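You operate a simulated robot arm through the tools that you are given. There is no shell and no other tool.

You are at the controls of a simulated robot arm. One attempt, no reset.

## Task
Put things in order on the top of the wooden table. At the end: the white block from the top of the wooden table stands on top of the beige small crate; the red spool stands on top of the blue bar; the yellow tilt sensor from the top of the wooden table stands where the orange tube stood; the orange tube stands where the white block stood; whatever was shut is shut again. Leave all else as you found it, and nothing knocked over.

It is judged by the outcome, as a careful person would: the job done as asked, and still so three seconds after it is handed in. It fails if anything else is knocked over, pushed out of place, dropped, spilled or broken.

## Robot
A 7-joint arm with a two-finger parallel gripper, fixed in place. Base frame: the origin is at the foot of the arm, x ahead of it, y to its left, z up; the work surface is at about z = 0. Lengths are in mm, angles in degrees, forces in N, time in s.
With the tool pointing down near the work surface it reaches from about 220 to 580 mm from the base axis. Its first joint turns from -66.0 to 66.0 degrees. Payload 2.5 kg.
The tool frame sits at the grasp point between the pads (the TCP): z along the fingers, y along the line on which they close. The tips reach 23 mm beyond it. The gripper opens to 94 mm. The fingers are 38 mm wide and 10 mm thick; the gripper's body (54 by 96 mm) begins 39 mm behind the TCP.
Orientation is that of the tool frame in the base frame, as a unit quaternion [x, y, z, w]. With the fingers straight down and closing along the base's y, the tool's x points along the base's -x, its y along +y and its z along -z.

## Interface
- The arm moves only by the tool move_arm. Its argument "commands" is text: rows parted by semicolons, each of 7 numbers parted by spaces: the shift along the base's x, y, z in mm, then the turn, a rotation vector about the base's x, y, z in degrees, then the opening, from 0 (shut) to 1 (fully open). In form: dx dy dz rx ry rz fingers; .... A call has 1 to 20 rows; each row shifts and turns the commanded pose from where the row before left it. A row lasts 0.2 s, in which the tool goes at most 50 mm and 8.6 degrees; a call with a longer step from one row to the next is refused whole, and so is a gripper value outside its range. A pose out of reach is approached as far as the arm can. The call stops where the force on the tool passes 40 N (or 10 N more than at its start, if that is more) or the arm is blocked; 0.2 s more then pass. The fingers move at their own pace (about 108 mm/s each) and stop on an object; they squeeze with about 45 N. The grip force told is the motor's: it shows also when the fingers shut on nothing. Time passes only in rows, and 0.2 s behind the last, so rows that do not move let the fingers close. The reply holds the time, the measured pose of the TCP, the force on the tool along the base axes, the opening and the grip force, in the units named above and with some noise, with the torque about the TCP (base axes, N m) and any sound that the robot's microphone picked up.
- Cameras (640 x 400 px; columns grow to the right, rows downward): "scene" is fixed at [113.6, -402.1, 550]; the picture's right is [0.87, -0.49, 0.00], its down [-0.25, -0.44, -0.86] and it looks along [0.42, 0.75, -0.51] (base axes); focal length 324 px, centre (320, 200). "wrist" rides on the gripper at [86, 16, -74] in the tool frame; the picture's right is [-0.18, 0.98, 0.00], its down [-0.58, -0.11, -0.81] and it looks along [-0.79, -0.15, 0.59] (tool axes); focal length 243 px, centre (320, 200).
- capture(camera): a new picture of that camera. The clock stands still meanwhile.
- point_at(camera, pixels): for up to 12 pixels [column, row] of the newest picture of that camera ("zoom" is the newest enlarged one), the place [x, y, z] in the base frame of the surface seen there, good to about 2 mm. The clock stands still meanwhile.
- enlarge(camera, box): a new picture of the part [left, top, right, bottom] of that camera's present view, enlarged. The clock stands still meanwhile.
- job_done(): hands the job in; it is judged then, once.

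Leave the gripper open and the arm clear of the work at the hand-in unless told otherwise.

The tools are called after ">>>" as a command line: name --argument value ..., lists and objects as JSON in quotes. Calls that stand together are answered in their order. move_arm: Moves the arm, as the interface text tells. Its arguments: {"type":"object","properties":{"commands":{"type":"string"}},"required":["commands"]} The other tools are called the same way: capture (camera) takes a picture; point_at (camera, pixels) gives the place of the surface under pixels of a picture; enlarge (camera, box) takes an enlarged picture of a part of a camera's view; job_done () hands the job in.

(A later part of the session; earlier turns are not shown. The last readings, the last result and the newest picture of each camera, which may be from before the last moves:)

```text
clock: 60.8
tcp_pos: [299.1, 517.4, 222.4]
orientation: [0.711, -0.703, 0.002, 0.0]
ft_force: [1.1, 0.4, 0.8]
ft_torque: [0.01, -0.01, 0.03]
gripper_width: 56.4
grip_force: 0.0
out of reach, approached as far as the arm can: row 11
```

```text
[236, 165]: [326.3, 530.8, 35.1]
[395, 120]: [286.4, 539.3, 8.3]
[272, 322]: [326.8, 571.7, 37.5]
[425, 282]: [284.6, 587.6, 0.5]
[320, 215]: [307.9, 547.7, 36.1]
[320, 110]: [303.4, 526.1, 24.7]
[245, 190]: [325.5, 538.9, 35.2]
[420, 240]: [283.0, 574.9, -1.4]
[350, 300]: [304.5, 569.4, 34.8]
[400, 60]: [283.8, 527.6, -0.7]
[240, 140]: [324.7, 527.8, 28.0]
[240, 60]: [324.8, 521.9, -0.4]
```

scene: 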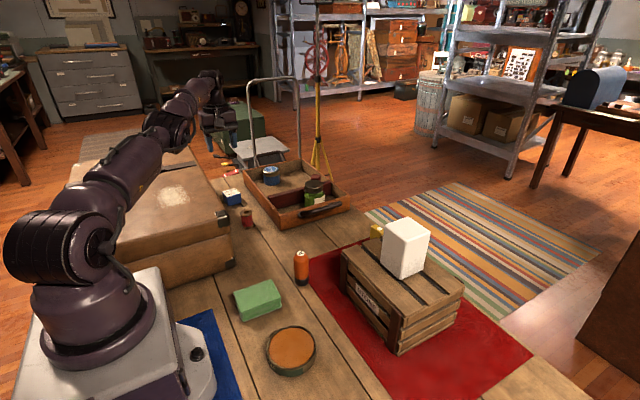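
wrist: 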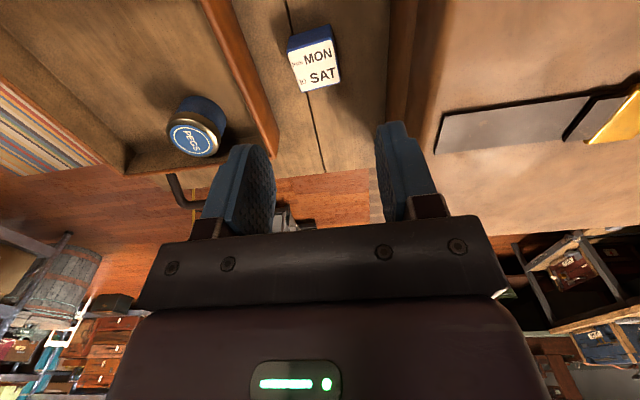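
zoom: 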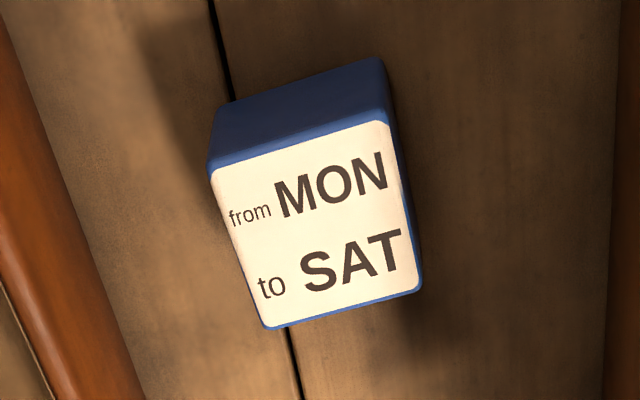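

The bar's top centre is ≈(309.5,550), z 35.5, out of comfortable reach – so I want to rule out one spot I've never seen: the strip behind the crate (x 562–630), hidden from all views so far. I fly there at z≈260 turning the camera to look along −y behind the crate.

>>> move_arm --commands "6 -22 4 0 0 -8.5 0.6; 12 -22 4 0 0 -8.5 0.6; 12 -22 4 0 0 -8.5 0.6; 12 -22 4 0 0 -8.5 0.6; 12 -22 4 0 0 -8.5 0.6; 12 -22 4 0 0 -8.5 0.6; 12 -22 4 0 0 -8.5 0.6; 12 -22 4 0 0 -8.5 0.6; 12 -22 4 0 0 -8.5 0.6; 12 -22 4 0 0 -8.5 0.6; 12 -22 0 0 0 -8.5 0.6; 12 -22 0 0 0 -8.5 0.6; 12 -22 0 0 0 -8.5 0.6; 12 -22 0 0 0 -8.5 0.6; 12 -22 0 0 0 -8.5 0.6; 12 -22 0 0 0 -8.5 0.6; 12 -22 0 0 0 -8.5 0.6; 12 -22 0 0 0 -8.5 0.6; 12 -22 0 0 0 -8.5 0.6; 12 -22 0 0 0 -8.5 0.6"

>>> move_arm --commands "5 -15 0 0 0 -5 0.6; 0 0 0 0 0 -5 0.6; 0 0 0 0 0 0 0.6"

>>> capture --camera "wrist"

>>> capture --camera "scene"

```text
clock: 65.0
tcp_pos: [568.9, 142.0, 271.9]
orientation: [0.64, 0.769, 0.0, 0.0]
ft_force: [-0.1, -0.5, 0.3]
ft_torque: [0.01, 0.02, -0.02]
gripper_width: 56.1
grip_force: 0.1
out of reach, approached as far as the arm can: row 1, 2, 3, 4, 5, 6, 7, 8, 9, 10, 11, 13, 17, 19
```

```text
clock: 65.8
tcp_pos: [573.5, 128.2, 270.3]
orientation: [0.704, 0.711, 0.0, 0.0]
ft_force: [-0.2, 0.2, 0.7]
ft_torque: [-0.03, 0.0, 0.04]
gripper_width: 56.2
grip_force: 0.1
```

```text
taken
```

wrist: 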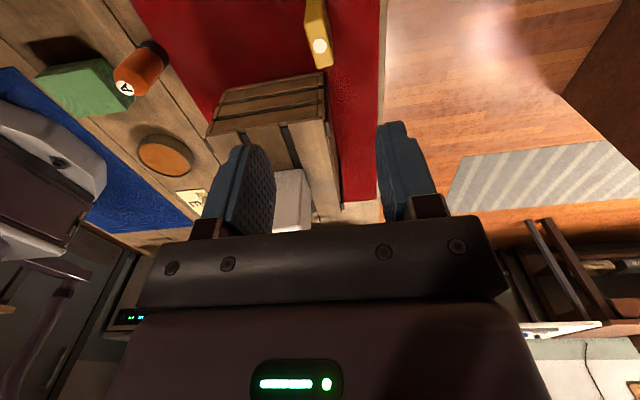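

```text
taken
```

scene: 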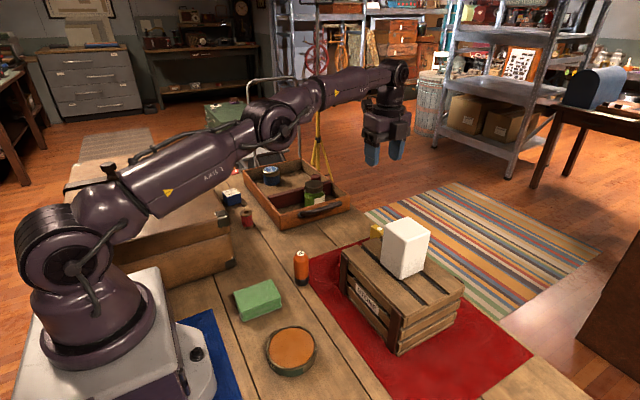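

The strip behind the crate holds nothing but the mat, so the MON/SAT piece is indeed the only blue bar. I fly back to the spool region, turning back to yaw 90, at z≈270.

>>> move_arm --commands "-13 13 0 0 0 8.5 0.6; -13 13 0 0 0 8.5 0.6; -13 13 0 0 0 8.5 0.6; -13 13 0 0 0 8.5 0.6; -13 13 0 0 0 8.5 0.6; -13 13 0 0 0 8.5 0.6; -13 13 0 0 0 8.5 0.6; -13 13 0 0 0 8.5 0.6; -13 13 0 0 0 8.5 0.6; -13 13 0 0 0 8.5 0.6; -13 13 0 0 0 8.5 0.6; -13 13 0 0 0 8.5 0.6; -13 13 0 0 0 8.5 0.6; -13 13 0 0 0 8.5 0.6; -13 13 0 0 0 8.5 0.6; -13 13 0 0 0 8.5 0.6; -13 13 0 0 0 8.5 0.6; -13 13 0 0 0 8.5 0.6; -13 13 0 0 0 8.5 0.6; -13 13 0 0 0 8.5 0.6"

>>> move_arm --commands "-4 12 -20 0 0 8 0.6; 0 0 -20 0 0 1.5 0.6; 0 0 0 6 0 0 0.6; 0 0 0 7 0 0 0.6; 0 0 0 7 0 0 0.6; 0 0 0 0 0 0 0.6"

```text
clock: 70.0
tcp_pos: [312.0, 386.9, 270.7]
orientation: [-0.649, 0.761, 0.0, 0.0]
ft_force: [-0.1, 0.1, -0.6]
ft_torque: [0.01, -0.01, 0.01]
gripper_width: 56.4
grip_force: 0.0
```

```text
clock: 71.4
tcp_pos: [308.4, 399.2, 232.3]
orientation: [0.697, -0.695, -0.123, -0.124]
ft_force: [-0.1, -0.2, -0.4]
ft_torque: [0.01, 0.02, -0.01]
gripper_width: 56.5
grip_force: 0.1
```

Tilt of 20° toward +y is set. I test the reach over the bar at (309.5,550), going down to z≈90 in the air.

>>> move_arm --commands "0 30 -20 0 0 0 0.6; 0 30 -25 0 0 0 0.6; 0 30 -25 0 0 0 0.6; 0 30 -25 0 0 0 0.6; 0 31 -25 0 0 0 0.6; 0 0 -22 0 0 0 0.6; 0 0 0 0 0 0 0.6"

>>> capture --camera "scene"

>>> capture --camera "wrist"

```text
clock: 73.0
tcp_pos: [309.1, 549.5, 90.3]
orientation: [0.698, -0.695, -0.122, -0.123]
ft_force: [1.0, -0.4, 0.3]
ft_torque: [0.01, -0.03, 0.02]
gripper_width: 56.4
grip_force: 0.0
```

```text
taken
```

scene: 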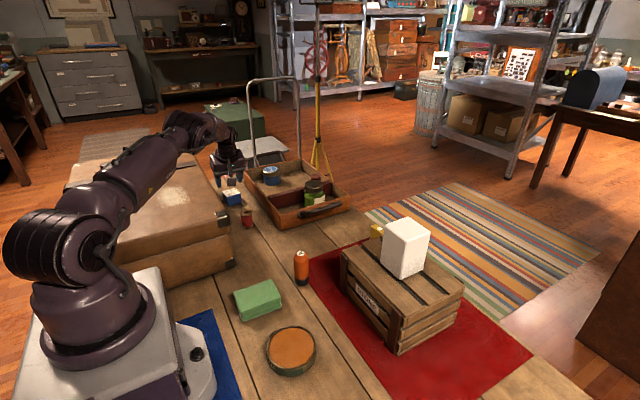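

```text
taken
```

wrist: 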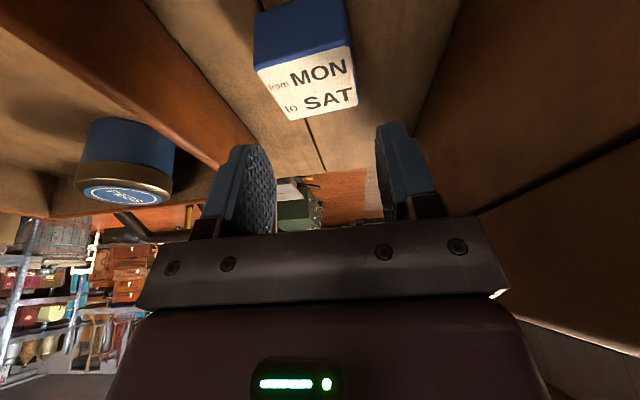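

Reachable: TCP at (309,549.5,90) with 20° tilt. I check the forearm's clearance above the suitcase.

>>> enlarge --camera "scene" --box '[60, 100, 270, 260]'

```text
2.50 times, centred on (165, 180) of scene
```

zoom: 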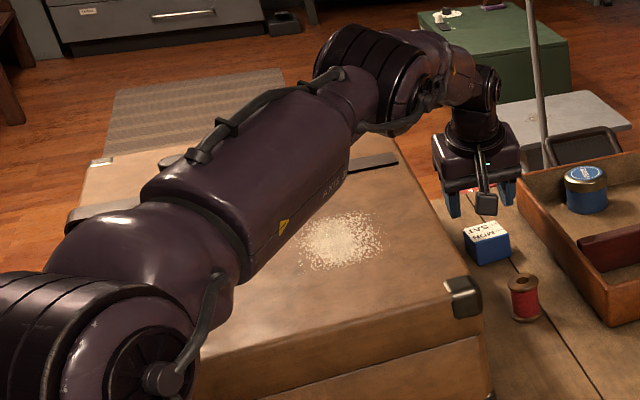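

I measure some points on the arm's lower edge to see its height over the suitcase.

>>> point_at --camera "zoom" --pixels '[[248, 278], [300, 230], [345, 165], [370, 120], [400, 125], [230, 300], [300, 180], [415, 85], [460, 150], [350, 80], [390, 60], [260, 240]]'

```text
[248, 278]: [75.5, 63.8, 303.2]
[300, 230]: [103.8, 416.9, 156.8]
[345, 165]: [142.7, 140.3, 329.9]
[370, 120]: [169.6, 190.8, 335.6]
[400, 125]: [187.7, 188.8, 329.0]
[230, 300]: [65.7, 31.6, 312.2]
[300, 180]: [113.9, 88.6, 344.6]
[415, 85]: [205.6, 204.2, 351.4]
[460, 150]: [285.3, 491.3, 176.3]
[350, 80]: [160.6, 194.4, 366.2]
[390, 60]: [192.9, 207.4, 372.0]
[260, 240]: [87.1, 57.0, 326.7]
```

Clearance is large (arm at z>300). I rise and go back over the spool at z 135 to measure it from close.

>>> move_arm --commands "0 0 25 0 0 0 0.6; 0 -30 20 0 0 0 0.6; 0 -45 0 0 0 0 0.6; 0 -45 0 0 0 0 0.6; 0 -37 0 0 0 0 0.6; 0 0 0 0 0 0 0.6"

>>> capture --camera "wrist"

>>> enlarge --camera "wrist" --box '[270, 0, 390, 120]'

```text
clock: 74.4
tcp_pos: [308.9, 394.1, 135.5]
orientation: [0.697, -0.696, -0.123, -0.123]
ft_force: [0.3, -0.5, -0.1]
ft_torque: [-0.03, 0.03, 0.0]
gripper_width: 56.8
grip_force: 0.1
```

```text
taken
```

wrist: 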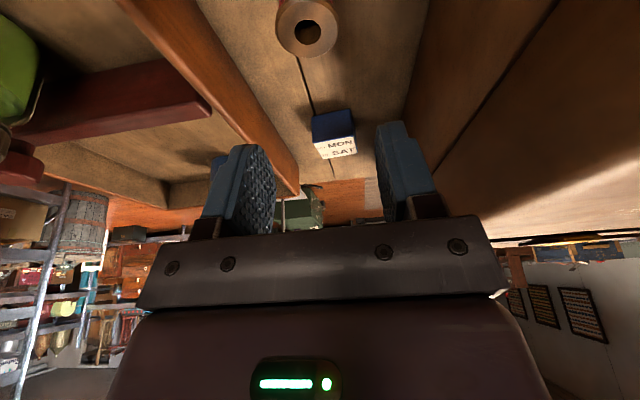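

```text
3.33 times, centred on (330, 60) of wrist
```

zoom: 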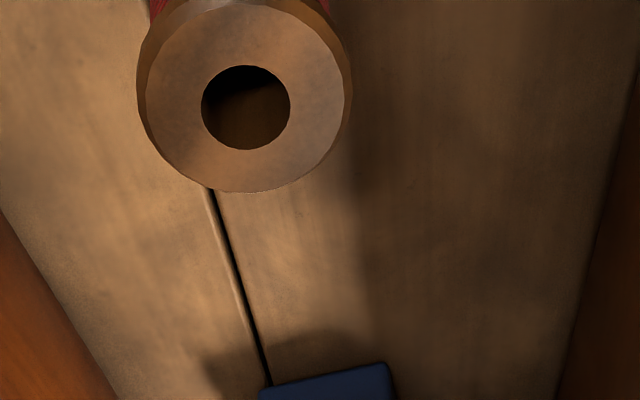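

>>> point_at --camera "zoom" --pixels '[[155, 95], [340, 95], [245, 185], [245, 20], [195, 105], [297, 105], [245, 160], [245, 55], [180, 150], [310, 150]]'

```text
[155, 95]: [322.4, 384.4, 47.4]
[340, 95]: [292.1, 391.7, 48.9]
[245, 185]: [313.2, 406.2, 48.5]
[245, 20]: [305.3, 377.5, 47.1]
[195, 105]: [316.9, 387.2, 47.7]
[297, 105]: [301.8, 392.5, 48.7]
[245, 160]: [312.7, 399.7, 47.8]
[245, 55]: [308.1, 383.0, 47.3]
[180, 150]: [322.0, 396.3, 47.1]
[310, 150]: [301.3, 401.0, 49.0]
```

Spool centre ≈ (308.3,391.5), radius 16, height 48. I lower (keeping the 20° tilt) to z 34 and grip.

>>> move_arm --commands "-0.6 -2.6 -20 0 0 0 0.6; 0 0 -25 0 0 0 0.6; 0 0 -20 0 0 0 0.6; 0 0 -15 0 0 0 0.6; 0 0 -12 0 0 0 0.6; 0 0 -9.5 0 0 0 0.6; 0 0 0 0 0 0 0.6"

>>> capture --camera "wrist"

>>> enlarge --camera "scene" --box '[190, 150, 310, 260]'

```text
clock: 76.0
tcp_pos: [307.6, 391.9, 31.9]
orientation: [0.697, -0.695, -0.122, -0.124]
ft_force: [0.6, -0.1, 0.2]
ft_torque: [0.03, -0.01, 0.03]
gripper_width: 56.6
grip_force: 0.2
```

```text
taken
```

wrist: 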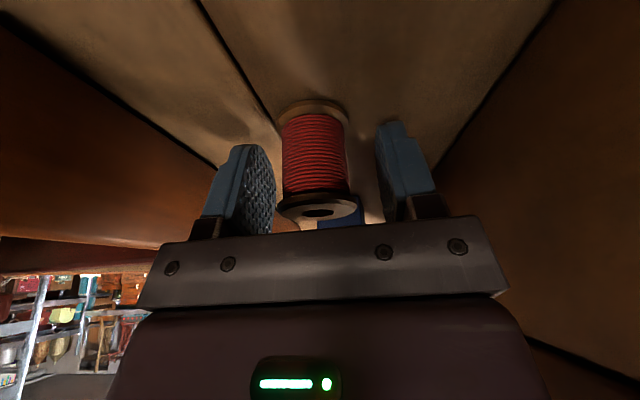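

```text
3.64 times, centred on (250, 205) of scene
```

zoom: 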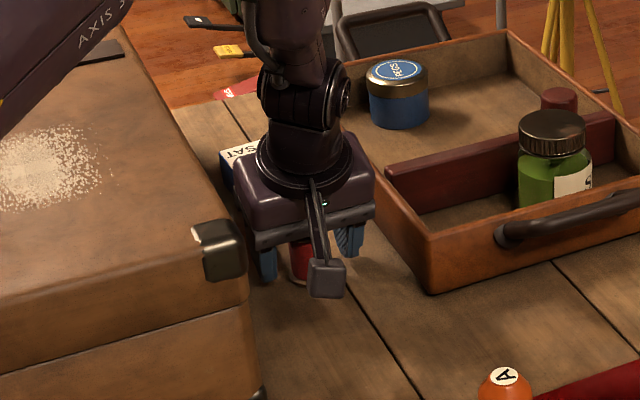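

The spool is between the pads. I close.

>>> move_arm --commands "0 0 0 0 0 0 0.4; 0 0 0 0 0 0 0.1; 0 0 0 0 0 0 0; 0 0 0 0 0 0 0; 0 0 0 0 0 0 0"

>>> capture --camera "wrist"

```text
clock: 77.2
tcp_pos: [307.8, 391.7, 33.3]
orientation: [0.697, -0.695, -0.123, -0.124]
ft_force: [-0.4, 0.0, 0.8]
ft_torque: [0.0, 0.0, -0.01]
gripper_width: 37.5
grip_force: 45.4
```

```text
taken
```

wrist: 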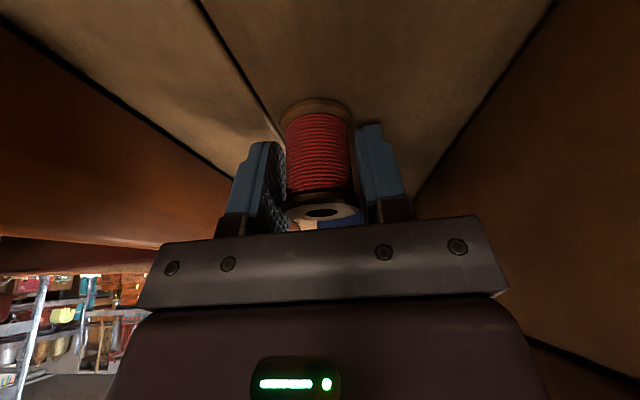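

Held firmly (45 N, 37.5 mm). I lift to z≈98 and look.

>>> move_arm --commands "0 0 4 0 0 0 0; 0 0 15 0 0 0 0; 0 0 25 0 0 0 0; 0 0 20 0 0 0 0; 0 0 0 0 0 0 0"

>>> capture --camera "wrist"

>>> enlarge --camera "scene" --box '[190, 150, 310, 260]'

```text
clock: 78.4
tcp_pos: [308.0, 392.5, 97.3]
orientation: [0.697, -0.696, -0.121, -0.123]
ft_force: [0.0, -0.2, -0.4]
ft_torque: [0.0, -0.02, 0.0]
gripper_width: 37.3
grip_force: 44.9
```

```text
taken
```

wrist: 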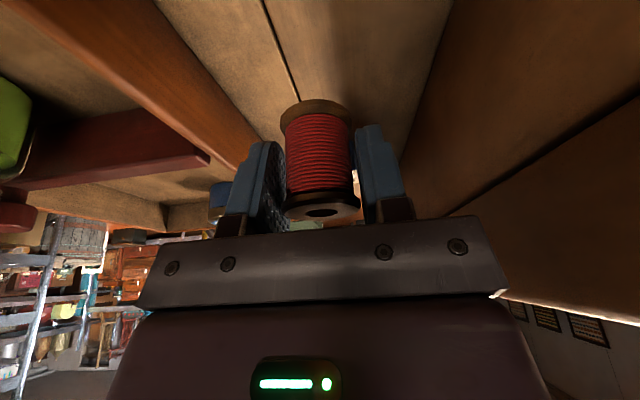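

```text
3.64 times, centred on (250, 205) of scene
```

zoom: 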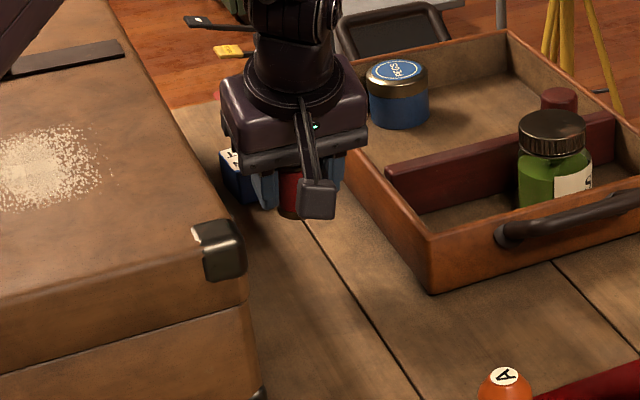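

The spool hangs upright. I carry it over the bar centre (310,550) at z 97.

>>> move_arm --commands "0.3 20 0 0 0 0 0; 0.3 30 0 0 0 0 0; 0.3 30 0 0 0 0 0; 0.3 30 0 0 0 0 0; 0.3 28 0 0 0 0 0; 0.3 20 0 0 0 0 0; 0 0 0 0 0 0 0; 0 0 0 0 0 0 0"

>>> capture --camera "wrist"

>>> enlarge --camera "scene" --box '[190, 130, 280, 220]'

```text
clock: 80.2
tcp_pos: [310.0, 548.6, 96.7]
orientation: [0.697, -0.696, -0.122, -0.123]
ft_force: [-0.2, -0.5, -0.7]
ft_torque: [-0.01, 0.01, -0.01]
gripper_width: 36.9
grip_force: 44.5
```

```text
taken
```

wrist: 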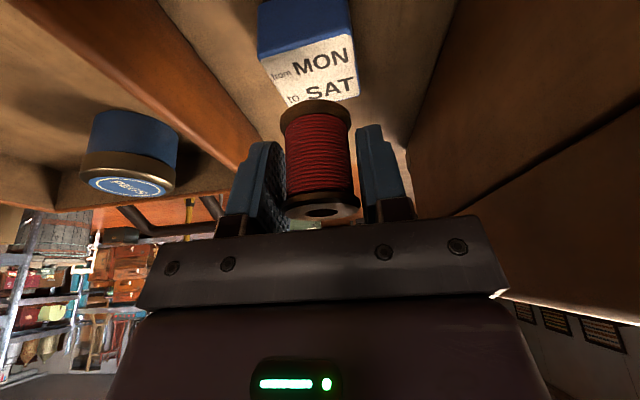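

```text
4.44 times, centred on (235, 175) of scene
```

zoom: 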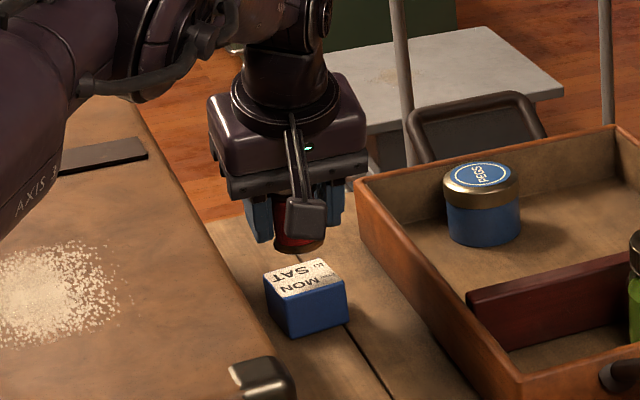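

I cross-check the bar's and spool's positions in this view.

>>> point_at --camera "wrist" --pixels '[[262, 62], [352, 40], [305, 50], [270, 80], [356, 80], [316, 103], [290, 115], [345, 115], [300, 30]]'

>>> point_at --camera "zoom" --pixels '[[278, 238], [298, 250], [322, 240], [270, 277], [343, 288], [285, 300], [325, 265], [345, 290]]'

```text
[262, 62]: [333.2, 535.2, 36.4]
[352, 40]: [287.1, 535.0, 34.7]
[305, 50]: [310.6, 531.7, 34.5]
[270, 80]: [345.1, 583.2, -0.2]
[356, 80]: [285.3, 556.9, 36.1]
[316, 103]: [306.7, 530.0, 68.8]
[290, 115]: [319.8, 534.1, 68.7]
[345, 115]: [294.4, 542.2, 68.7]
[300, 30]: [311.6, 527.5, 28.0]
```

```text
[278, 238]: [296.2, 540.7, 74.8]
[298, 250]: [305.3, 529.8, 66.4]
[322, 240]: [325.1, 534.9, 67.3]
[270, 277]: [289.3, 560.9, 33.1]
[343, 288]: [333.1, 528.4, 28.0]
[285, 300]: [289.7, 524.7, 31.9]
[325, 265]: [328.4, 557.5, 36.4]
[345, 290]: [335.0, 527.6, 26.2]
```

Spool and bar line up within ~1 mm. I lower 24 mm, then in fine steps to contact.

>>> move_arm --commands "0 1 -10 0 0 0 0; 0 0 -8 0 0 0 0; 0 0 -4 0 0 0 0; 0 0 -2 0 0 0 0; 0 0 0 0 0 0 0"

>>> move_arm --commands "0 0 -1 0 0 0 0; 0 0 0 0 0 0 0"

>>> move_arm --commands "0 0 -0.8 0 0 0 0; 0 0 0 0 0 0 0"

>>> move_arm --commands "0 0 -0.7 0 0 0 0; 0 0 0 0 0 0 0"

```text
clock: 81.4
tcp_pos: [310.5, 549.5, 73.3]
orientation: [0.698, -0.695, -0.123, -0.123]
ft_force: [0.4, -1.1, -0.4]
ft_torque: [0.02, 0.03, 0.02]
gripper_width: 37.3
grip_force: 44.8
```

```text
clock: 82.0
tcp_pos: [309.6, 549.5, 71.6]
orientation: [0.698, -0.695, -0.122, -0.123]
ft_force: [-0.2, -0.5, 0.1]
ft_torque: [0.0, 0.02, -0.02]
gripper_width: 37.3
grip_force: 45.0
```

```text
clock: 82.6
tcp_pos: [310.0, 549.6, 71.6]
orientation: [0.697, -0.695, -0.122, -0.124]
ft_force: [0.2, -0.6, 0.2]
ft_torque: [-0.01, 0.01, -0.01]
gripper_width: 36.8
grip_force: 45.0
```

```text
clock: 83.2
tcp_pos: [309.4, 550.1, 71.1]
orientation: [0.698, -0.695, -0.122, -0.123]
ft_force: [0.1, -0.8, 0.8]
ft_torque: [-0.01, 0.01, 0.01]
gripper_width: 37.3
grip_force: 45.5
```

>>> move_arm --commands "0 0 -0.7 0 0 0 0; 0 0 0 0 0 0 0"

>>> move_arm --commands "0 0 -0.6 0 0 0 0; 0 0 0 0 0 0 0"

>>> enlarge --camera "scene" --box '[200, 150, 270, 215]'

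```text
clock: 83.8
tcp_pos: [309.0, 550.2, 70.8]
orientation: [0.698, -0.695, -0.124, -0.123]
ft_force: [0.7, 0.4, 0.2]
ft_torque: [0.04, 0.0, -0.01]
gripper_width: 36.7
grip_force: 45.4
```

```text
clock: 84.4
tcp_pos: [311.4, 550.8, 70.0]
orientation: [0.697, -0.695, -0.122, -0.123]
ft_force: [0.2, -0.6, 0.3]
ft_torque: [-0.02, 0.0, 0.01]
gripper_width: 37.0
grip_force: 45.2
```

```text
6.15 times, centred on (235, 182) of scene
```

zoom: 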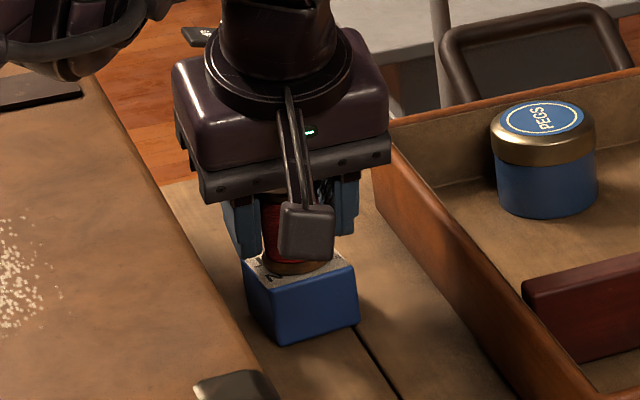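

Very near. More fine steps.

>>> move_arm --commands "0 0 -0.6 0 0 0 0; 0 0 0 0 0 0 0"

>>> move_arm --commands "0 0 -0.5 0 0 0 0; 0 0 0 0 0 0 0"

>>> move_arm --commands "0 0 -0.5 0 0 0 0; 0 0 0 0 0 0 0"

```text
clock: 85.0
tcp_pos: [310.1, 548.9, 69.9]
orientation: [0.698, -0.695, -0.122, -0.123]
ft_force: [0.2, -0.4, -0.4]
ft_torque: [-0.03, 0.01, -0.04]
gripper_width: 37.1
grip_force: 45.2
```

```text
clock: 85.6
tcp_pos: [312.1, 549.7, 69.0]
orientation: [0.698, -0.695, -0.123, -0.123]
ft_force: [-1.1, -0.3, 5.0]
ft_torque: [-0.11, 0.11, -0.04]
gripper_width: 37.1
grip_force: 44.8
```

```text
clock: 86.2
tcp_pos: [310.4, 551.3, 69.5]
orientation: [0.696, -0.696, -0.123, -0.125]
ft_force: [0.4, -2.6, 9.2]
ft_torque: [-0.21, 0.07, 0.02]
gripper_width: 36.9
grip_force: 44.8
```

Contact on the bar. I release gradually and withdraw along the tool's axis (up and back).

>>> move_arm --commands "0 0 0.3 0 0 0 0.2; 0 0 0 0 0 0 0.42; 0 0 0 0 0 0 0.46; 0 0 0 0 0 0 0.55; 0 0 0 0 0 0 0.62; 0 0 0 0 0 0 0.62"

>>> capture --camera "wrist"

```text
clock: 87.6
tcp_pos: [309.4, 551.2, 68.1]
orientation: [0.697, -0.696, -0.122, -0.123]
ft_force: [-0.2, 0.3, 0.8]
ft_torque: [-0.02, 0.0, -0.01]
gripper_width: 58.5
grip_force: 0.1
```

```text
taken
```

wrist: 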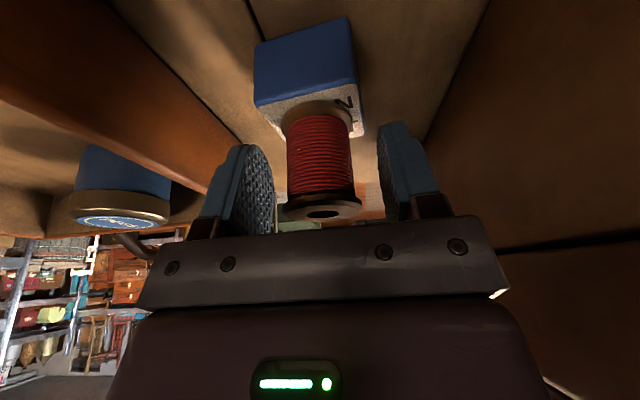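

The spool stands on the bar free of the pads. I withdraw up/back.

>>> move_arm --commands "0 -3 8 0 0 0 0.62; 0 -7 19 0 0 0 0.62; 0 -12 33 0 0 0 0.62; 0 -15 40 0 0 0 0.62; 0 -15 40 0 0 0 0.62; 0 0 0 0 0 0 0.62"

>>> capture --camera "wrist"

>>> enlarge --camera "scene" --box '[200, 140, 280, 220]'

```text
clock: 89.0
tcp_pos: [310.8, 497.2, 207.2]
orientation: [0.697, -0.696, -0.122, -0.123]
ft_force: [0.1, -0.4, 0.2]
ft_torque: [0.0, 0.01, 0.01]
gripper_width: 58.3
grip_force: 0.2
```

```text
taken
```

wrist: 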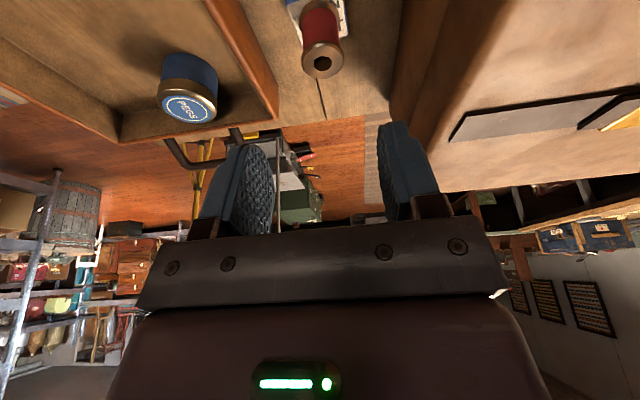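

```text
5.00 times, centred on (240, 180) of scene
```

zoom: 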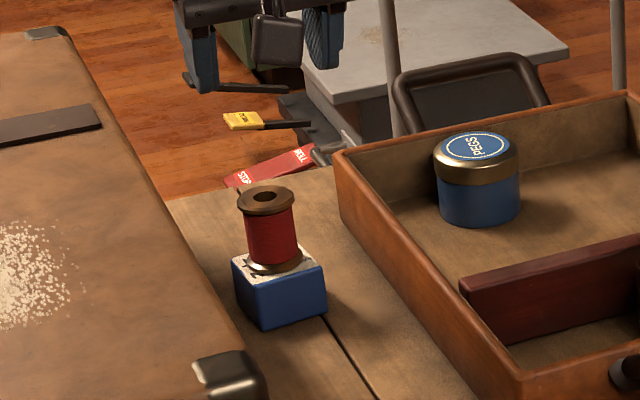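

The spool stands well on the blue bar. Next the yellow sensor: I'd like to hold it across its thin side (closing along x, yaw ≈ −85°), which also suits the tube's old spot. I untilt, then turn to yaw −85 above the tube's old spot to test that pose in the air.

>>> move_arm --commands "0 -20 0 -7 0 0 0.6; 0 -20 0 -7 0 0 0.6; 0 -20 0 -6.2 0 0 0.6; 0 -20 0 0 0 -8.5 0.6; 0 -20 0 0 0 -8.5 0.6; 0 -20 0 0 0 -8.5 0.6; 0 -20 0 0 0 -8.5 0.6; 0 -20 0 0 0 -8.5 0.6; 0 -20 0 0 0 -8.5 0.6; 0 -20 0 0 0 -8.5 0.6; 0 -20 0 0 0 -8.5 0.6; 0 -8 0 0 0 -8.5 0.6; 0 0 0 0 0 -8.5 0.6; 0 0 0 0 0 -8.5 0.6; 0 0 0 0 0 -8.5 0.6; 0 0 0 0 0 -8.5 0.6; 0 0 0 0 0 -8.5 0.6; 0 0 0 0 0 -8.5 0.6; 0 0 0 0 0 -8.5 0.6; 0 0 0 0 0 -8.5 0.6"

>>> move_arm --commands "0 0 0 0 0 -8.5 0.6; 0 0 0 0 0 -8.5 0.6; 0 0 0 0 0 -8.5 0.6; 0 0 0 0 0 -5 0.6; 0 0 0 0 0 0 0.6"

```text
clock: 93.2
tcp_pos: [309.4, 270.2, 208.0]
orientation: [0.459, 0.888, 0.0, -0.002]
ft_force: [0.1, -0.6, -0.1]
ft_torque: [0.02, 0.0, 0.0]
gripper_width: 56.3
grip_force: 0.0
```

```text
clock: 94.4
tcp_pos: [309.5, 269.6, 207.3]
orientation: [0.675, 0.738, 0.001, -0.001]
ft_force: [-0.7, -0.1, -0.8]
ft_torque: [0.03, 0.02, 0.0]
gripper_width: 56.4
grip_force: 0.0
```

Yaw −85° works there. I fly to above the sensor at z≈207.

>>> move_arm --commands "26 -15.8 0 0 0 0 0.6; 26 -15.8 0 0 0 0 0.6; 26 -15.8 0 0 0 0 0.6; 26 -15.8 0 0 0 0 0.6; 26 -15.8 0 0 0 0 0.6; 26 -15.8 0 0 0 0 0.6; 26 -15.8 0 0 0 0 0.6; 26 -15.8 0 0 0 0 0.6; 26 -15.8 0 0 0 0 0.6; 25.5 -15.8 0 0 0 0 0.6; 0 0 -30 0 0 0 0.6; 0 0 0 0 0 0 0.6"

>>> capture --camera "wrist"

>>> capture --camera "scene"

```text
clock: 97.0
tcp_pos: [569.1, 113.5, 177.5]
orientation: [0.674, 0.739, 0.001, -0.002]
ft_force: [-0.5, -0.9, -0.8]
ft_torque: [-0.02, -0.01, -0.05]
gripper_width: 56.4
grip_force: 0.0
```

```text
taken
```

wrist: 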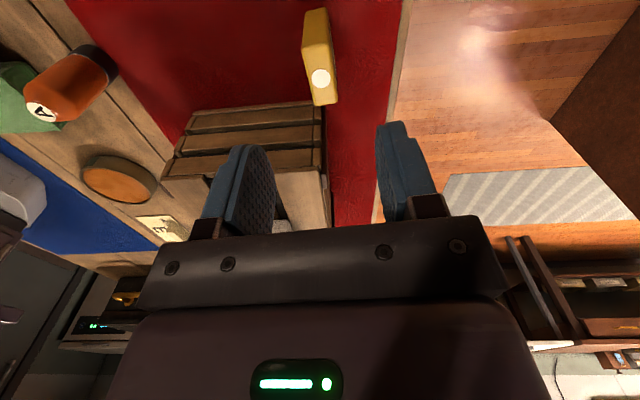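

```text
taken
```

scene: 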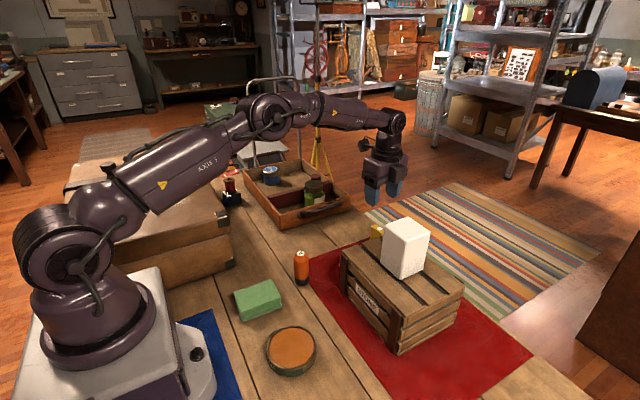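

I zoom on the sensor at (320,60) for exact position and yaw.

>>> enlarge --camera "wrist" --box '[280, 0, 360, 120]'

>>> point_at --camera "zoom" --pixels '[[290, 40], [375, 40], [300, 200], [290, 345], [385, 340], [340, 260], [340, 345], [340, 100], [385, 150], [300, 280], [380, 300]]'

```text
3.33 times, centred on (320, 60) of wrist
```

zoom: 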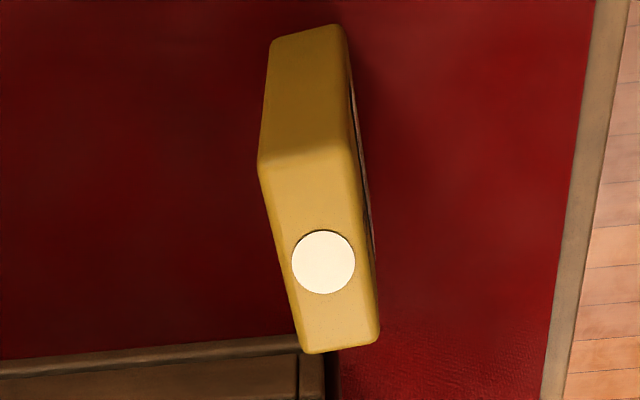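

```text
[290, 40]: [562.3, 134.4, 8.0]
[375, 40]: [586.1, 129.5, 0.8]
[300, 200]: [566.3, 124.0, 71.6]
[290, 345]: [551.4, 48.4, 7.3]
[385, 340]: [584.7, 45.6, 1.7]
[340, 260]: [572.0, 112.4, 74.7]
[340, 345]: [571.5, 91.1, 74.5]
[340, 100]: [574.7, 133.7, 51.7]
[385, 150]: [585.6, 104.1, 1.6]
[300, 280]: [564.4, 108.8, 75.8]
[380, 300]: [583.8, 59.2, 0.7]
```

>>> point_at --camera "zoom" --pixels '[[268, 172], [350, 165], [308, 343], [372, 333], [362, 250], [282, 250], [310, 172], [342, 350]]'

>>> enlarge --camera "wrist" --box '[300, 0, 350, 60]'

```text
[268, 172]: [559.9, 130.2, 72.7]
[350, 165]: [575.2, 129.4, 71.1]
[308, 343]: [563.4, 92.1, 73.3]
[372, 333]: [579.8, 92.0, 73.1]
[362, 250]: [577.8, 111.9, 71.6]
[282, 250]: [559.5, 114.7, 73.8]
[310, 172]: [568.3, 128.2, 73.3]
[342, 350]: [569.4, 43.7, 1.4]
```

```text
6.67 times, centred on (325, 30) of wrist
```

zoom: 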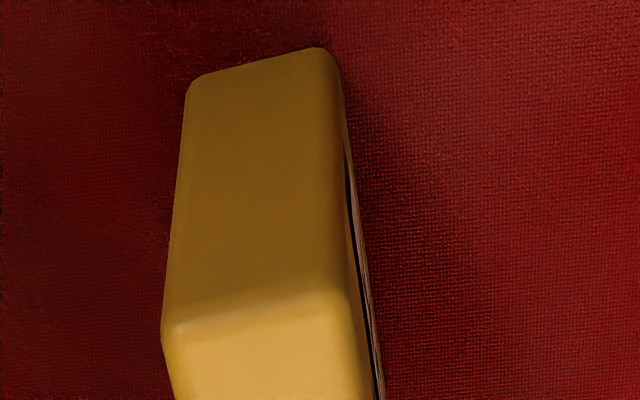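

Sensor centre ≈ (569.6,111), yaw ≈6°, thickness ≈20. I lower to z 46 with the open fingers around its thin sides.

>>> move_arm --commands "0.5 -2.5 -20 0 0 1 0.6; 0 0 -25 0 0 0 0.6; 0 0 -25 0 0 0 0.6; 0 0 -25 0 0 0 0.6; 0 0 -20 0 0 0 0.6; 0 0 -16.5 0 0 0 0.6; 0 0 0 0 0 0 0.6"

>>> capture --camera "wrist"

>>> enlarge --camera "scene" --box '[330, 150, 450, 270]'

```text
clock: 98.6
tcp_pos: [570.6, 111.0, 45.2]
orientation: [0.668, 0.744, 0.001, -0.002]
ft_force: [0.5, 0.2, 1.3]
ft_torque: [0.0, -0.01, 0.0]
gripper_width: 56.6
grip_force: 0.0
```

```text
taken
```

wrist: 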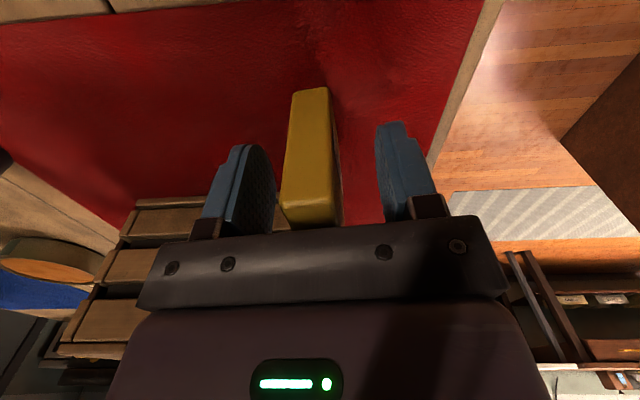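

```text
3.33 times, centred on (390, 210) of scene
```

zoom: 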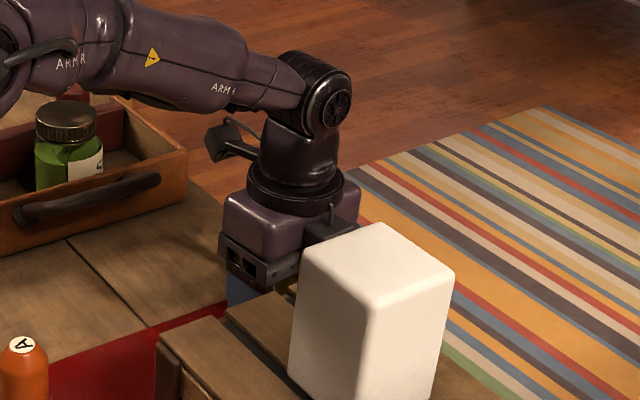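

The sensor looks slightly left of centre between the pads. I measure it here to centre better.

>>> point_at --camera "wrist" --pixels '[[290, 180], [325, 180], [308, 140], [292, 120], [330, 120], [335, 150], [295, 100], [322, 100], [284, 205], [332, 205]]'

```text
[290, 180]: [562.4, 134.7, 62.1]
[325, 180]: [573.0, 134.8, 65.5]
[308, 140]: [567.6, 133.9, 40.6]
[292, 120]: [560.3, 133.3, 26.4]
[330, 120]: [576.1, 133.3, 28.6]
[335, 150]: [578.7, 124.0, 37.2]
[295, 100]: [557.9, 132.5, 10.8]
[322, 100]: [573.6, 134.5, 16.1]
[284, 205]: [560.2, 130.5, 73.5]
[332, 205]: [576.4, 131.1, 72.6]
```

Its centre at mid-depth is ≈570 – well centred. I close gently.

>>> move_arm --commands "0 0 0 0 0 0 0.45; 0 0 0 0 0 0 0.35; 0 0 0 0 0 0 0.25; 0 0 0 0 0 0 0.15; 0 0 0 0 0 0 0.1; 0 0 0 0 0 0 0.1"

>>> capture --camera "wrist"

```text
clock: 100.0
tcp_pos: [570.9, 110.4, 46.6]
orientation: [0.668, 0.744, 0.001, -0.001]
ft_force: [1.0, 0.1, 0.7]
ft_torque: [0.02, 0.02, -0.03]
gripper_width: 19.5
grip_force: 44.9
```

```text
taken
```

wrist: 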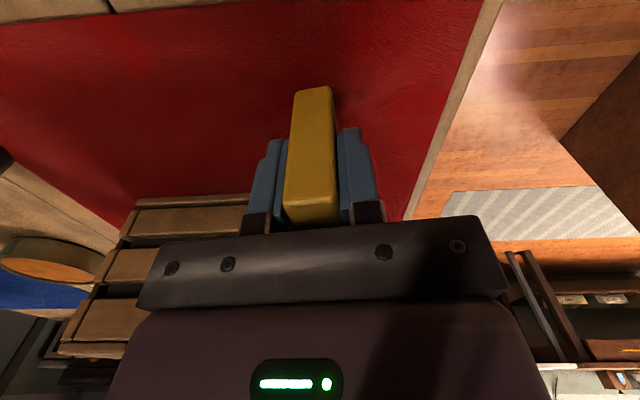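

Gripped at 19.5 mm. I lift straight and gently to z≈140.

>>> move_arm --commands "0 0 4 0 0 0 0.1; 0 0 10 0 0 0 0.1; 0 0 15 0 0 0 0.1; 0 0 20 0 0 0 0.1; 0 0 20 0 0 0 0.1; 0 0 15 0 0 0 0.1; 0 0 10 0 0 0 0.1; 0 0 0 0 0 0 0.1"

>>> capture --camera "wrist"

>>> capture --camera "scene"

```text
clock: 101.8
tcp_pos: [570.6, 109.8, 140.3]
orientation: [0.668, 0.744, 0.001, -0.001]
ft_force: [0.4, -0.8, -0.5]
ft_torque: [0.03, 0.05, -0.01]
gripper_width: 19.6
grip_force: 44.8
```

```text
taken
```

wrist: 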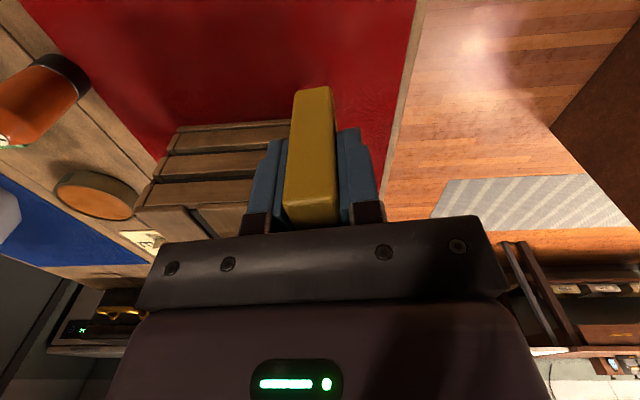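

```text
taken
```

scene: 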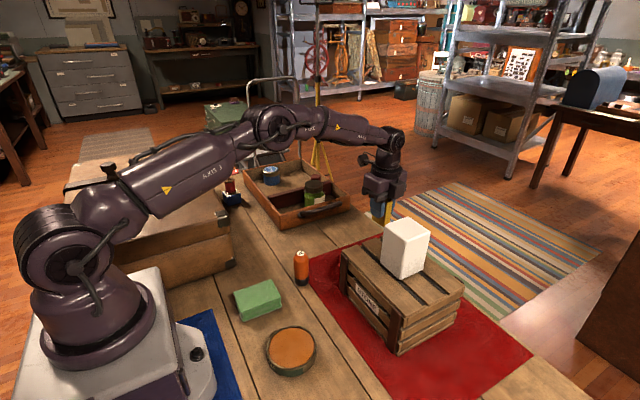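

Held upright. I carry it slowly at z 140 to above the tube's old spot (307.5,268).

>>> move_arm --commands "-8 5 0 0 0 0 0.1; -15 9 0 0 0 0 0.1; -20 12 0 0 0 0 0.1; -20 12 0 0 0 0 0.1; -20 12 0 0 0 0 0.1; -20 12 0 0 0 0 0.1; -20 12 0 0 0 0 0.1; -20 12 0 0 0 0 0.1; -20 12 0 0 0 0 0.1; -20 12 0 0 0 0 0.1; -20 12 0 0 0 0 0.1; -20 12 0 0 0 0 0.1; -20 12 0 0 0 0 0.1; -12 7.5 0 0 0 0 0.1; -8 5 0 0 0 0 0.1; 0 0 0 0 0 0 0.1; 0 0 0 0 0 0 0.1"

>>> capture --camera "wrist"

>>> enlarge --camera "scene" --box '[180, 130, 340, 280]'

```text
clock: 105.4
tcp_pos: [306.0, 266.6, 140.5]
orientation: [0.669, 0.743, 0.001, -0.001]
ft_force: [-1.0, 0.2, -0.7]
ft_torque: [-0.01, 0.0, -0.02]
gripper_width: 19.3
grip_force: 44.8
```

```text
taken
```

wrist: 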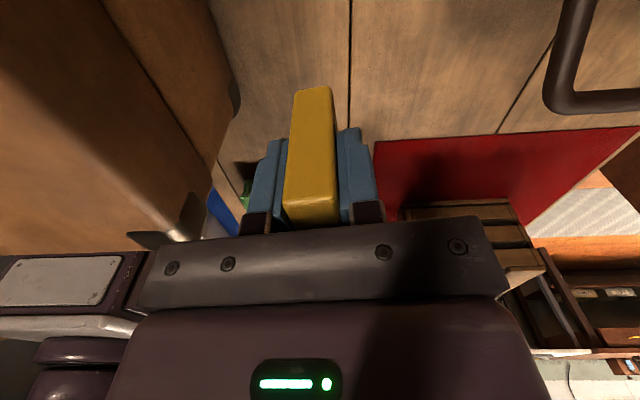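

```text
2.67 times, centred on (260, 205) of scene
```

zoom: 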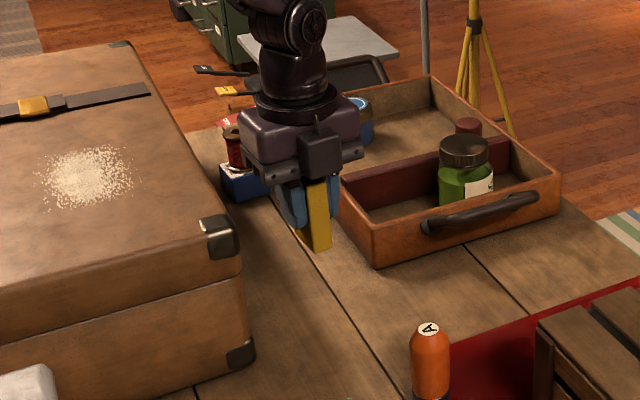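

It's over the spot. I lower 89 mm, keeping it upright, then fine steps to contact (~z 46).

>>> move_arm --commands "1 1.5 -15 0 0 0 0.1; 0 0 -20 0 0 0 0.1; 0 0 -20 0 0 0 0.1; 0 0 -18 0 0 0 0.1; 0 0 -10 0 0 0 0.1; 0 0 -6 0 0 0 0.1; 0 0 0 0 0 0 0.1"

>>> move_arm --commands "0 0 -1.5 0 0 0 0.1; 0 0 0 0 0 0 0.1"

>>> move_arm --commands "0 0 -1 0 0 0 0.1; 0 0 0 0 0 0 0.1"

>>> move_arm --commands "0 0 -0.8 0 0 0 0.1; 0 0 0 0 0 0 0.1"

```text
clock: 107.0
tcp_pos: [307.4, 269.5, 52.3]
orientation: [0.669, 0.743, 0.001, -0.001]
ft_force: [0.2, 0.3, -0.5]
ft_torque: [0.0, 0.02, 0.04]
gripper_width: 19.5
grip_force: 44.9
```

```text
clock: 107.6
tcp_pos: [307.8, 269.3, 50.2]
orientation: [0.668, 0.744, 0.001, -0.001]
ft_force: [-0.3, -0.3, -0.6]
ft_torque: [-0.03, -0.01, 0.02]
gripper_width: 19.5
grip_force: 44.7
```

```text
clock: 108.2
tcp_pos: [306.7, 270.1, 49.8]
orientation: [0.667, 0.745, 0.0, -0.001]
ft_force: [0.1, 0.0, -1.2]
ft_torque: [0.01, 0.04, 0.01]
gripper_width: 19.4
grip_force: 45.3
```

```text
clock: 108.8
tcp_pos: [309.6, 270.6, 47.5]
orientation: [0.668, 0.744, 0.001, -0.001]
ft_force: [-0.1, 0.5, -0.9]
ft_torque: [-0.03, 0.01, 0.02]
gripper_width: 19.1
grip_force: 45.1
```

>>> move_arm --commands "-0.5 -1 -0.7 0 0 0 0.1; 0 0 0 0 0 0 0.1"

>>> move_arm --commands "0 0 -0.7 0 0 0 0.1; 0 0 0 0 0 0 0.1"

>>> move_arm --commands "0 0 -0.6 0 0 0 0.1; 0 0 0 0 0 0 0.1"

>>> enlarge --camera "scene" --box '[220, 180, 310, 270]'

```text
clock: 109.4
tcp_pos: [308.1, 269.5, 47.6]
orientation: [0.668, 0.744, 0.001, -0.002]
ft_force: [0.3, 0.2, -0.5]
ft_torque: [0.01, 0.02, 0.01]
gripper_width: 19.6
grip_force: 45.1
```

```text
clock: 110.0
tcp_pos: [307.3, 268.7, 46.1]
orientation: [0.668, 0.744, 0.001, -0.002]
ft_force: [0.2, -0.5, -1.0]
ft_torque: [0.02, -0.04, -0.01]
gripper_width: 19.5
grip_force: 45.0
```

```text
clock: 110.6
tcp_pos: [307.5, 269.0, 46.5]
orientation: [0.668, 0.744, 0.0, -0.002]
ft_force: [-2.8, -2.4, 7.6]
ft_torque: [-0.1, 0.08, -0.01]
gripper_width: 19.7
grip_force: 45.9
```

```text
4.44 times, centred on (265, 225) of scene
```

zoom: 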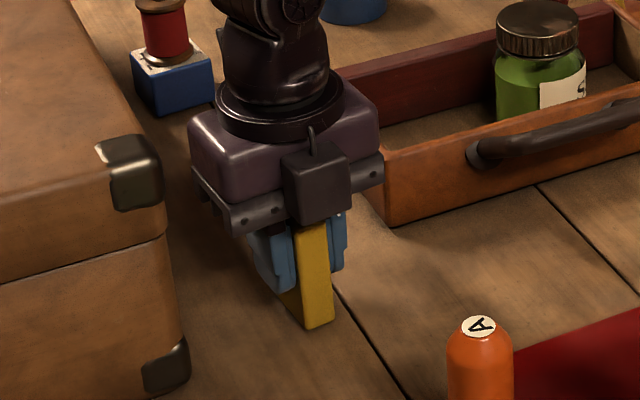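

Contact with the table (7.6 N). One more tiny step to seat it, then a gradual release.

>>> move_arm --commands "0 0 -0.4 0 0 0 0.1; 0 0 0 0 0 0 0.1; 0 0 0 0 0 0 0.22; 0 0 0 0 0 0 0.26; 0 0 0 0 0 0 0.32; 0 0 0 0 0 0 0.42; 0 0 0 0 0 0 0.5; 0 0 0 0 0 0 0.5"

>>> capture --camera "wrist"

```text
clock: 112.4
tcp_pos: [308.0, 268.1, 46.5]
orientation: [0.668, 0.744, 0.002, -0.001]
ft_force: [0.1, 0.0, -0.2]
ft_torque: [-0.03, 0.0, 0.01]
gripper_width: 46.9
grip_force: 0.1
```

```text
taken
```

wrist: 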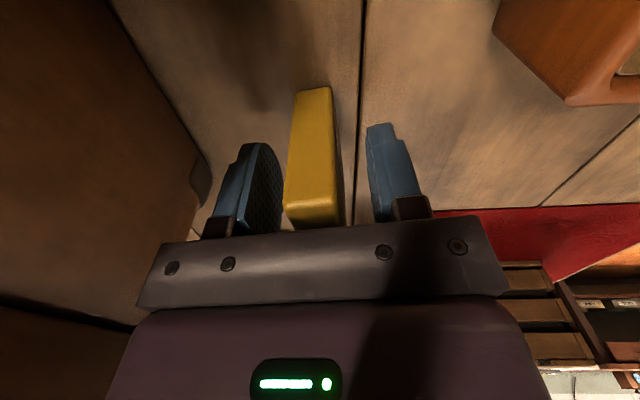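

The sensor stands free between open fingers. I rise straight up, well clear.

>>> move_arm --commands "0 0 6 0 0 0 0.5; 0 0 14 0 0 0 0.5; 0 0 30 0 0 0 0.5; 0 0 40 0 0 0 0.6; 0 0 45 0 0 0 0.8; 0 0 45 0 0 0 1; 0 0 40 0 0 0 1; 0 0 0 0 0 0 1"

>>> capture --camera "scene"

>>> enlarge --camera "scene" --box '[200, 160, 340, 300]'

>>> enlarge --camera "scene" --box '[320, 200, 500, 360]'

```text
clock: 114.2
tcp_pos: [306.2, 268.6, 267.0]
orientation: [0.668, 0.744, 0.001, -0.001]
ft_force: [-1.4, 0.1, 0.3]
ft_torque: [0.01, -0.04, 0.03]
gripper_width: 93.9
grip_force: 0.1
```

```text
taken
```

scene: 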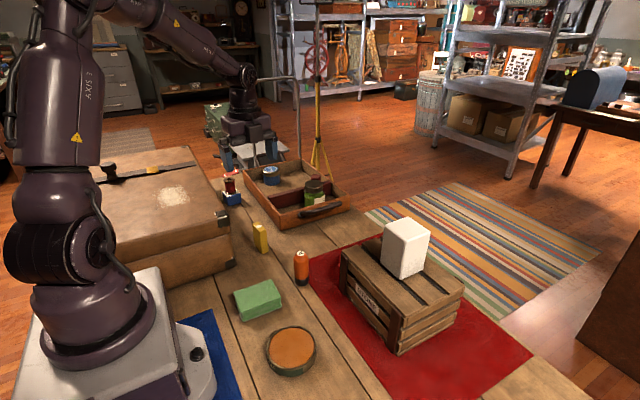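

```text
2.86 times, centred on (270, 230) of scene
```

zoom: 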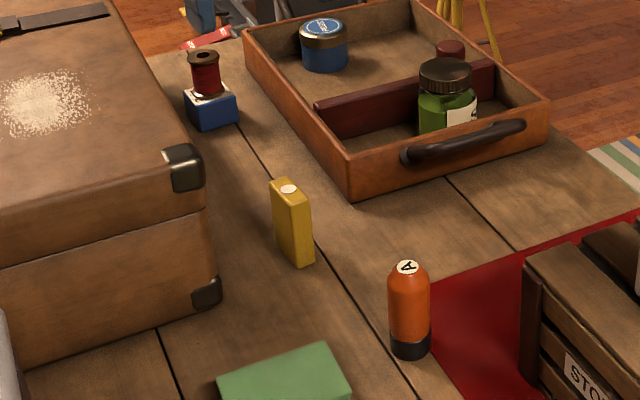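

```text
2.50 times, centred on (410, 280) of scene
```

zoom: 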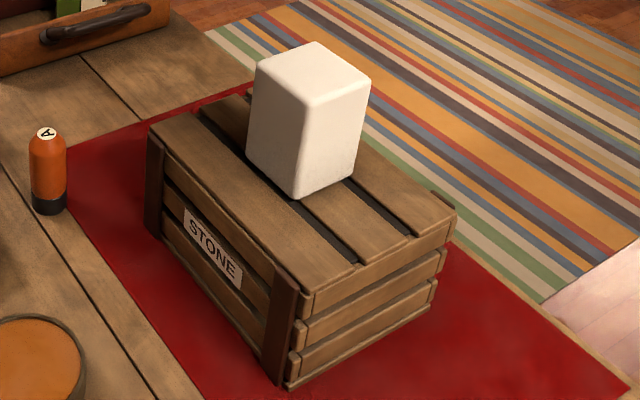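

All four goals look done. I verify positions of tube and sensor by measurement, and move the arm back up to a clear pose near its start.

>>> move_arm --commands "8 -18 12 0 0 8 1; 10 -20 14 0 0 8 1; 10 -20 14 0 0 8 1; 10 -20 14 0 0 8 1; 10 -20 14 0 0 8 1; 10 -20 14 0 0 8 1; 10 -20 14 0 0 8 1; 10 -20 14 0 0 8 1; 10 -20 14 0 0 8 1; 10 -20 14 0 0 8 1; 2 -3 0 0 0 4 1; 0 0 0 0 0 0 1"

>>> capture --camera "scene"

>>> capture --camera "wrist"

>>> point_at --camera "scene" --pixels '[[301, 254], [301, 282], [295, 280], [307, 280], [261, 226], [262, 248], [256, 240], [404, 235], [230, 180], [240, 198]]'

```text
clock: 116.8
tcp_pos: [407.0, 69.4, 403.8]
orientation: [-0.002, 1.0, -0.001, -0.002]
ft_force: [-0.5, 0.0, 0.1]
ft_torque: [-0.01, 0.05, 0.01]
gripper_width: 94.0
grip_force: 0.0
```

```text
taken
```

scene: 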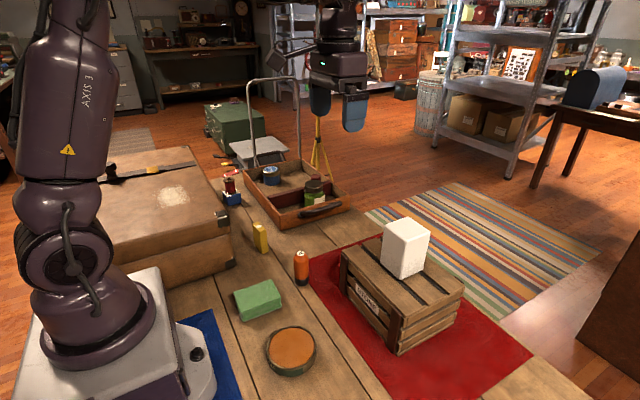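

```text
taken
```

wrist: 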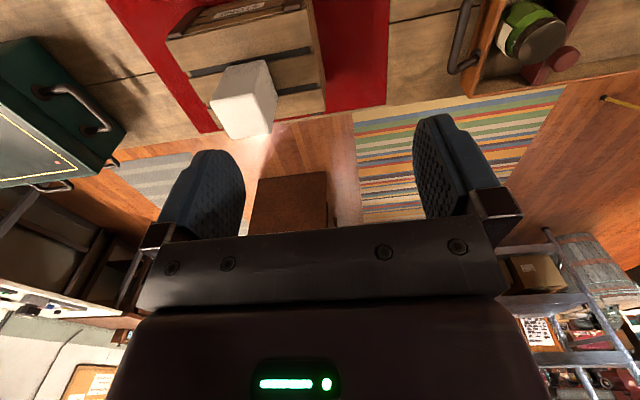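

```text
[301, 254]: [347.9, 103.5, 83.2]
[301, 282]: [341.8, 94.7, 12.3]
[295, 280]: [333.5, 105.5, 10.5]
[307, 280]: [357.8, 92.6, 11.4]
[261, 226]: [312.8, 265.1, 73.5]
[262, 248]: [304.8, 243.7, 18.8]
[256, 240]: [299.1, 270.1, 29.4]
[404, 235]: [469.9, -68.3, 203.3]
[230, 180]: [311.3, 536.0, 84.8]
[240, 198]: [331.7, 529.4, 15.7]
```

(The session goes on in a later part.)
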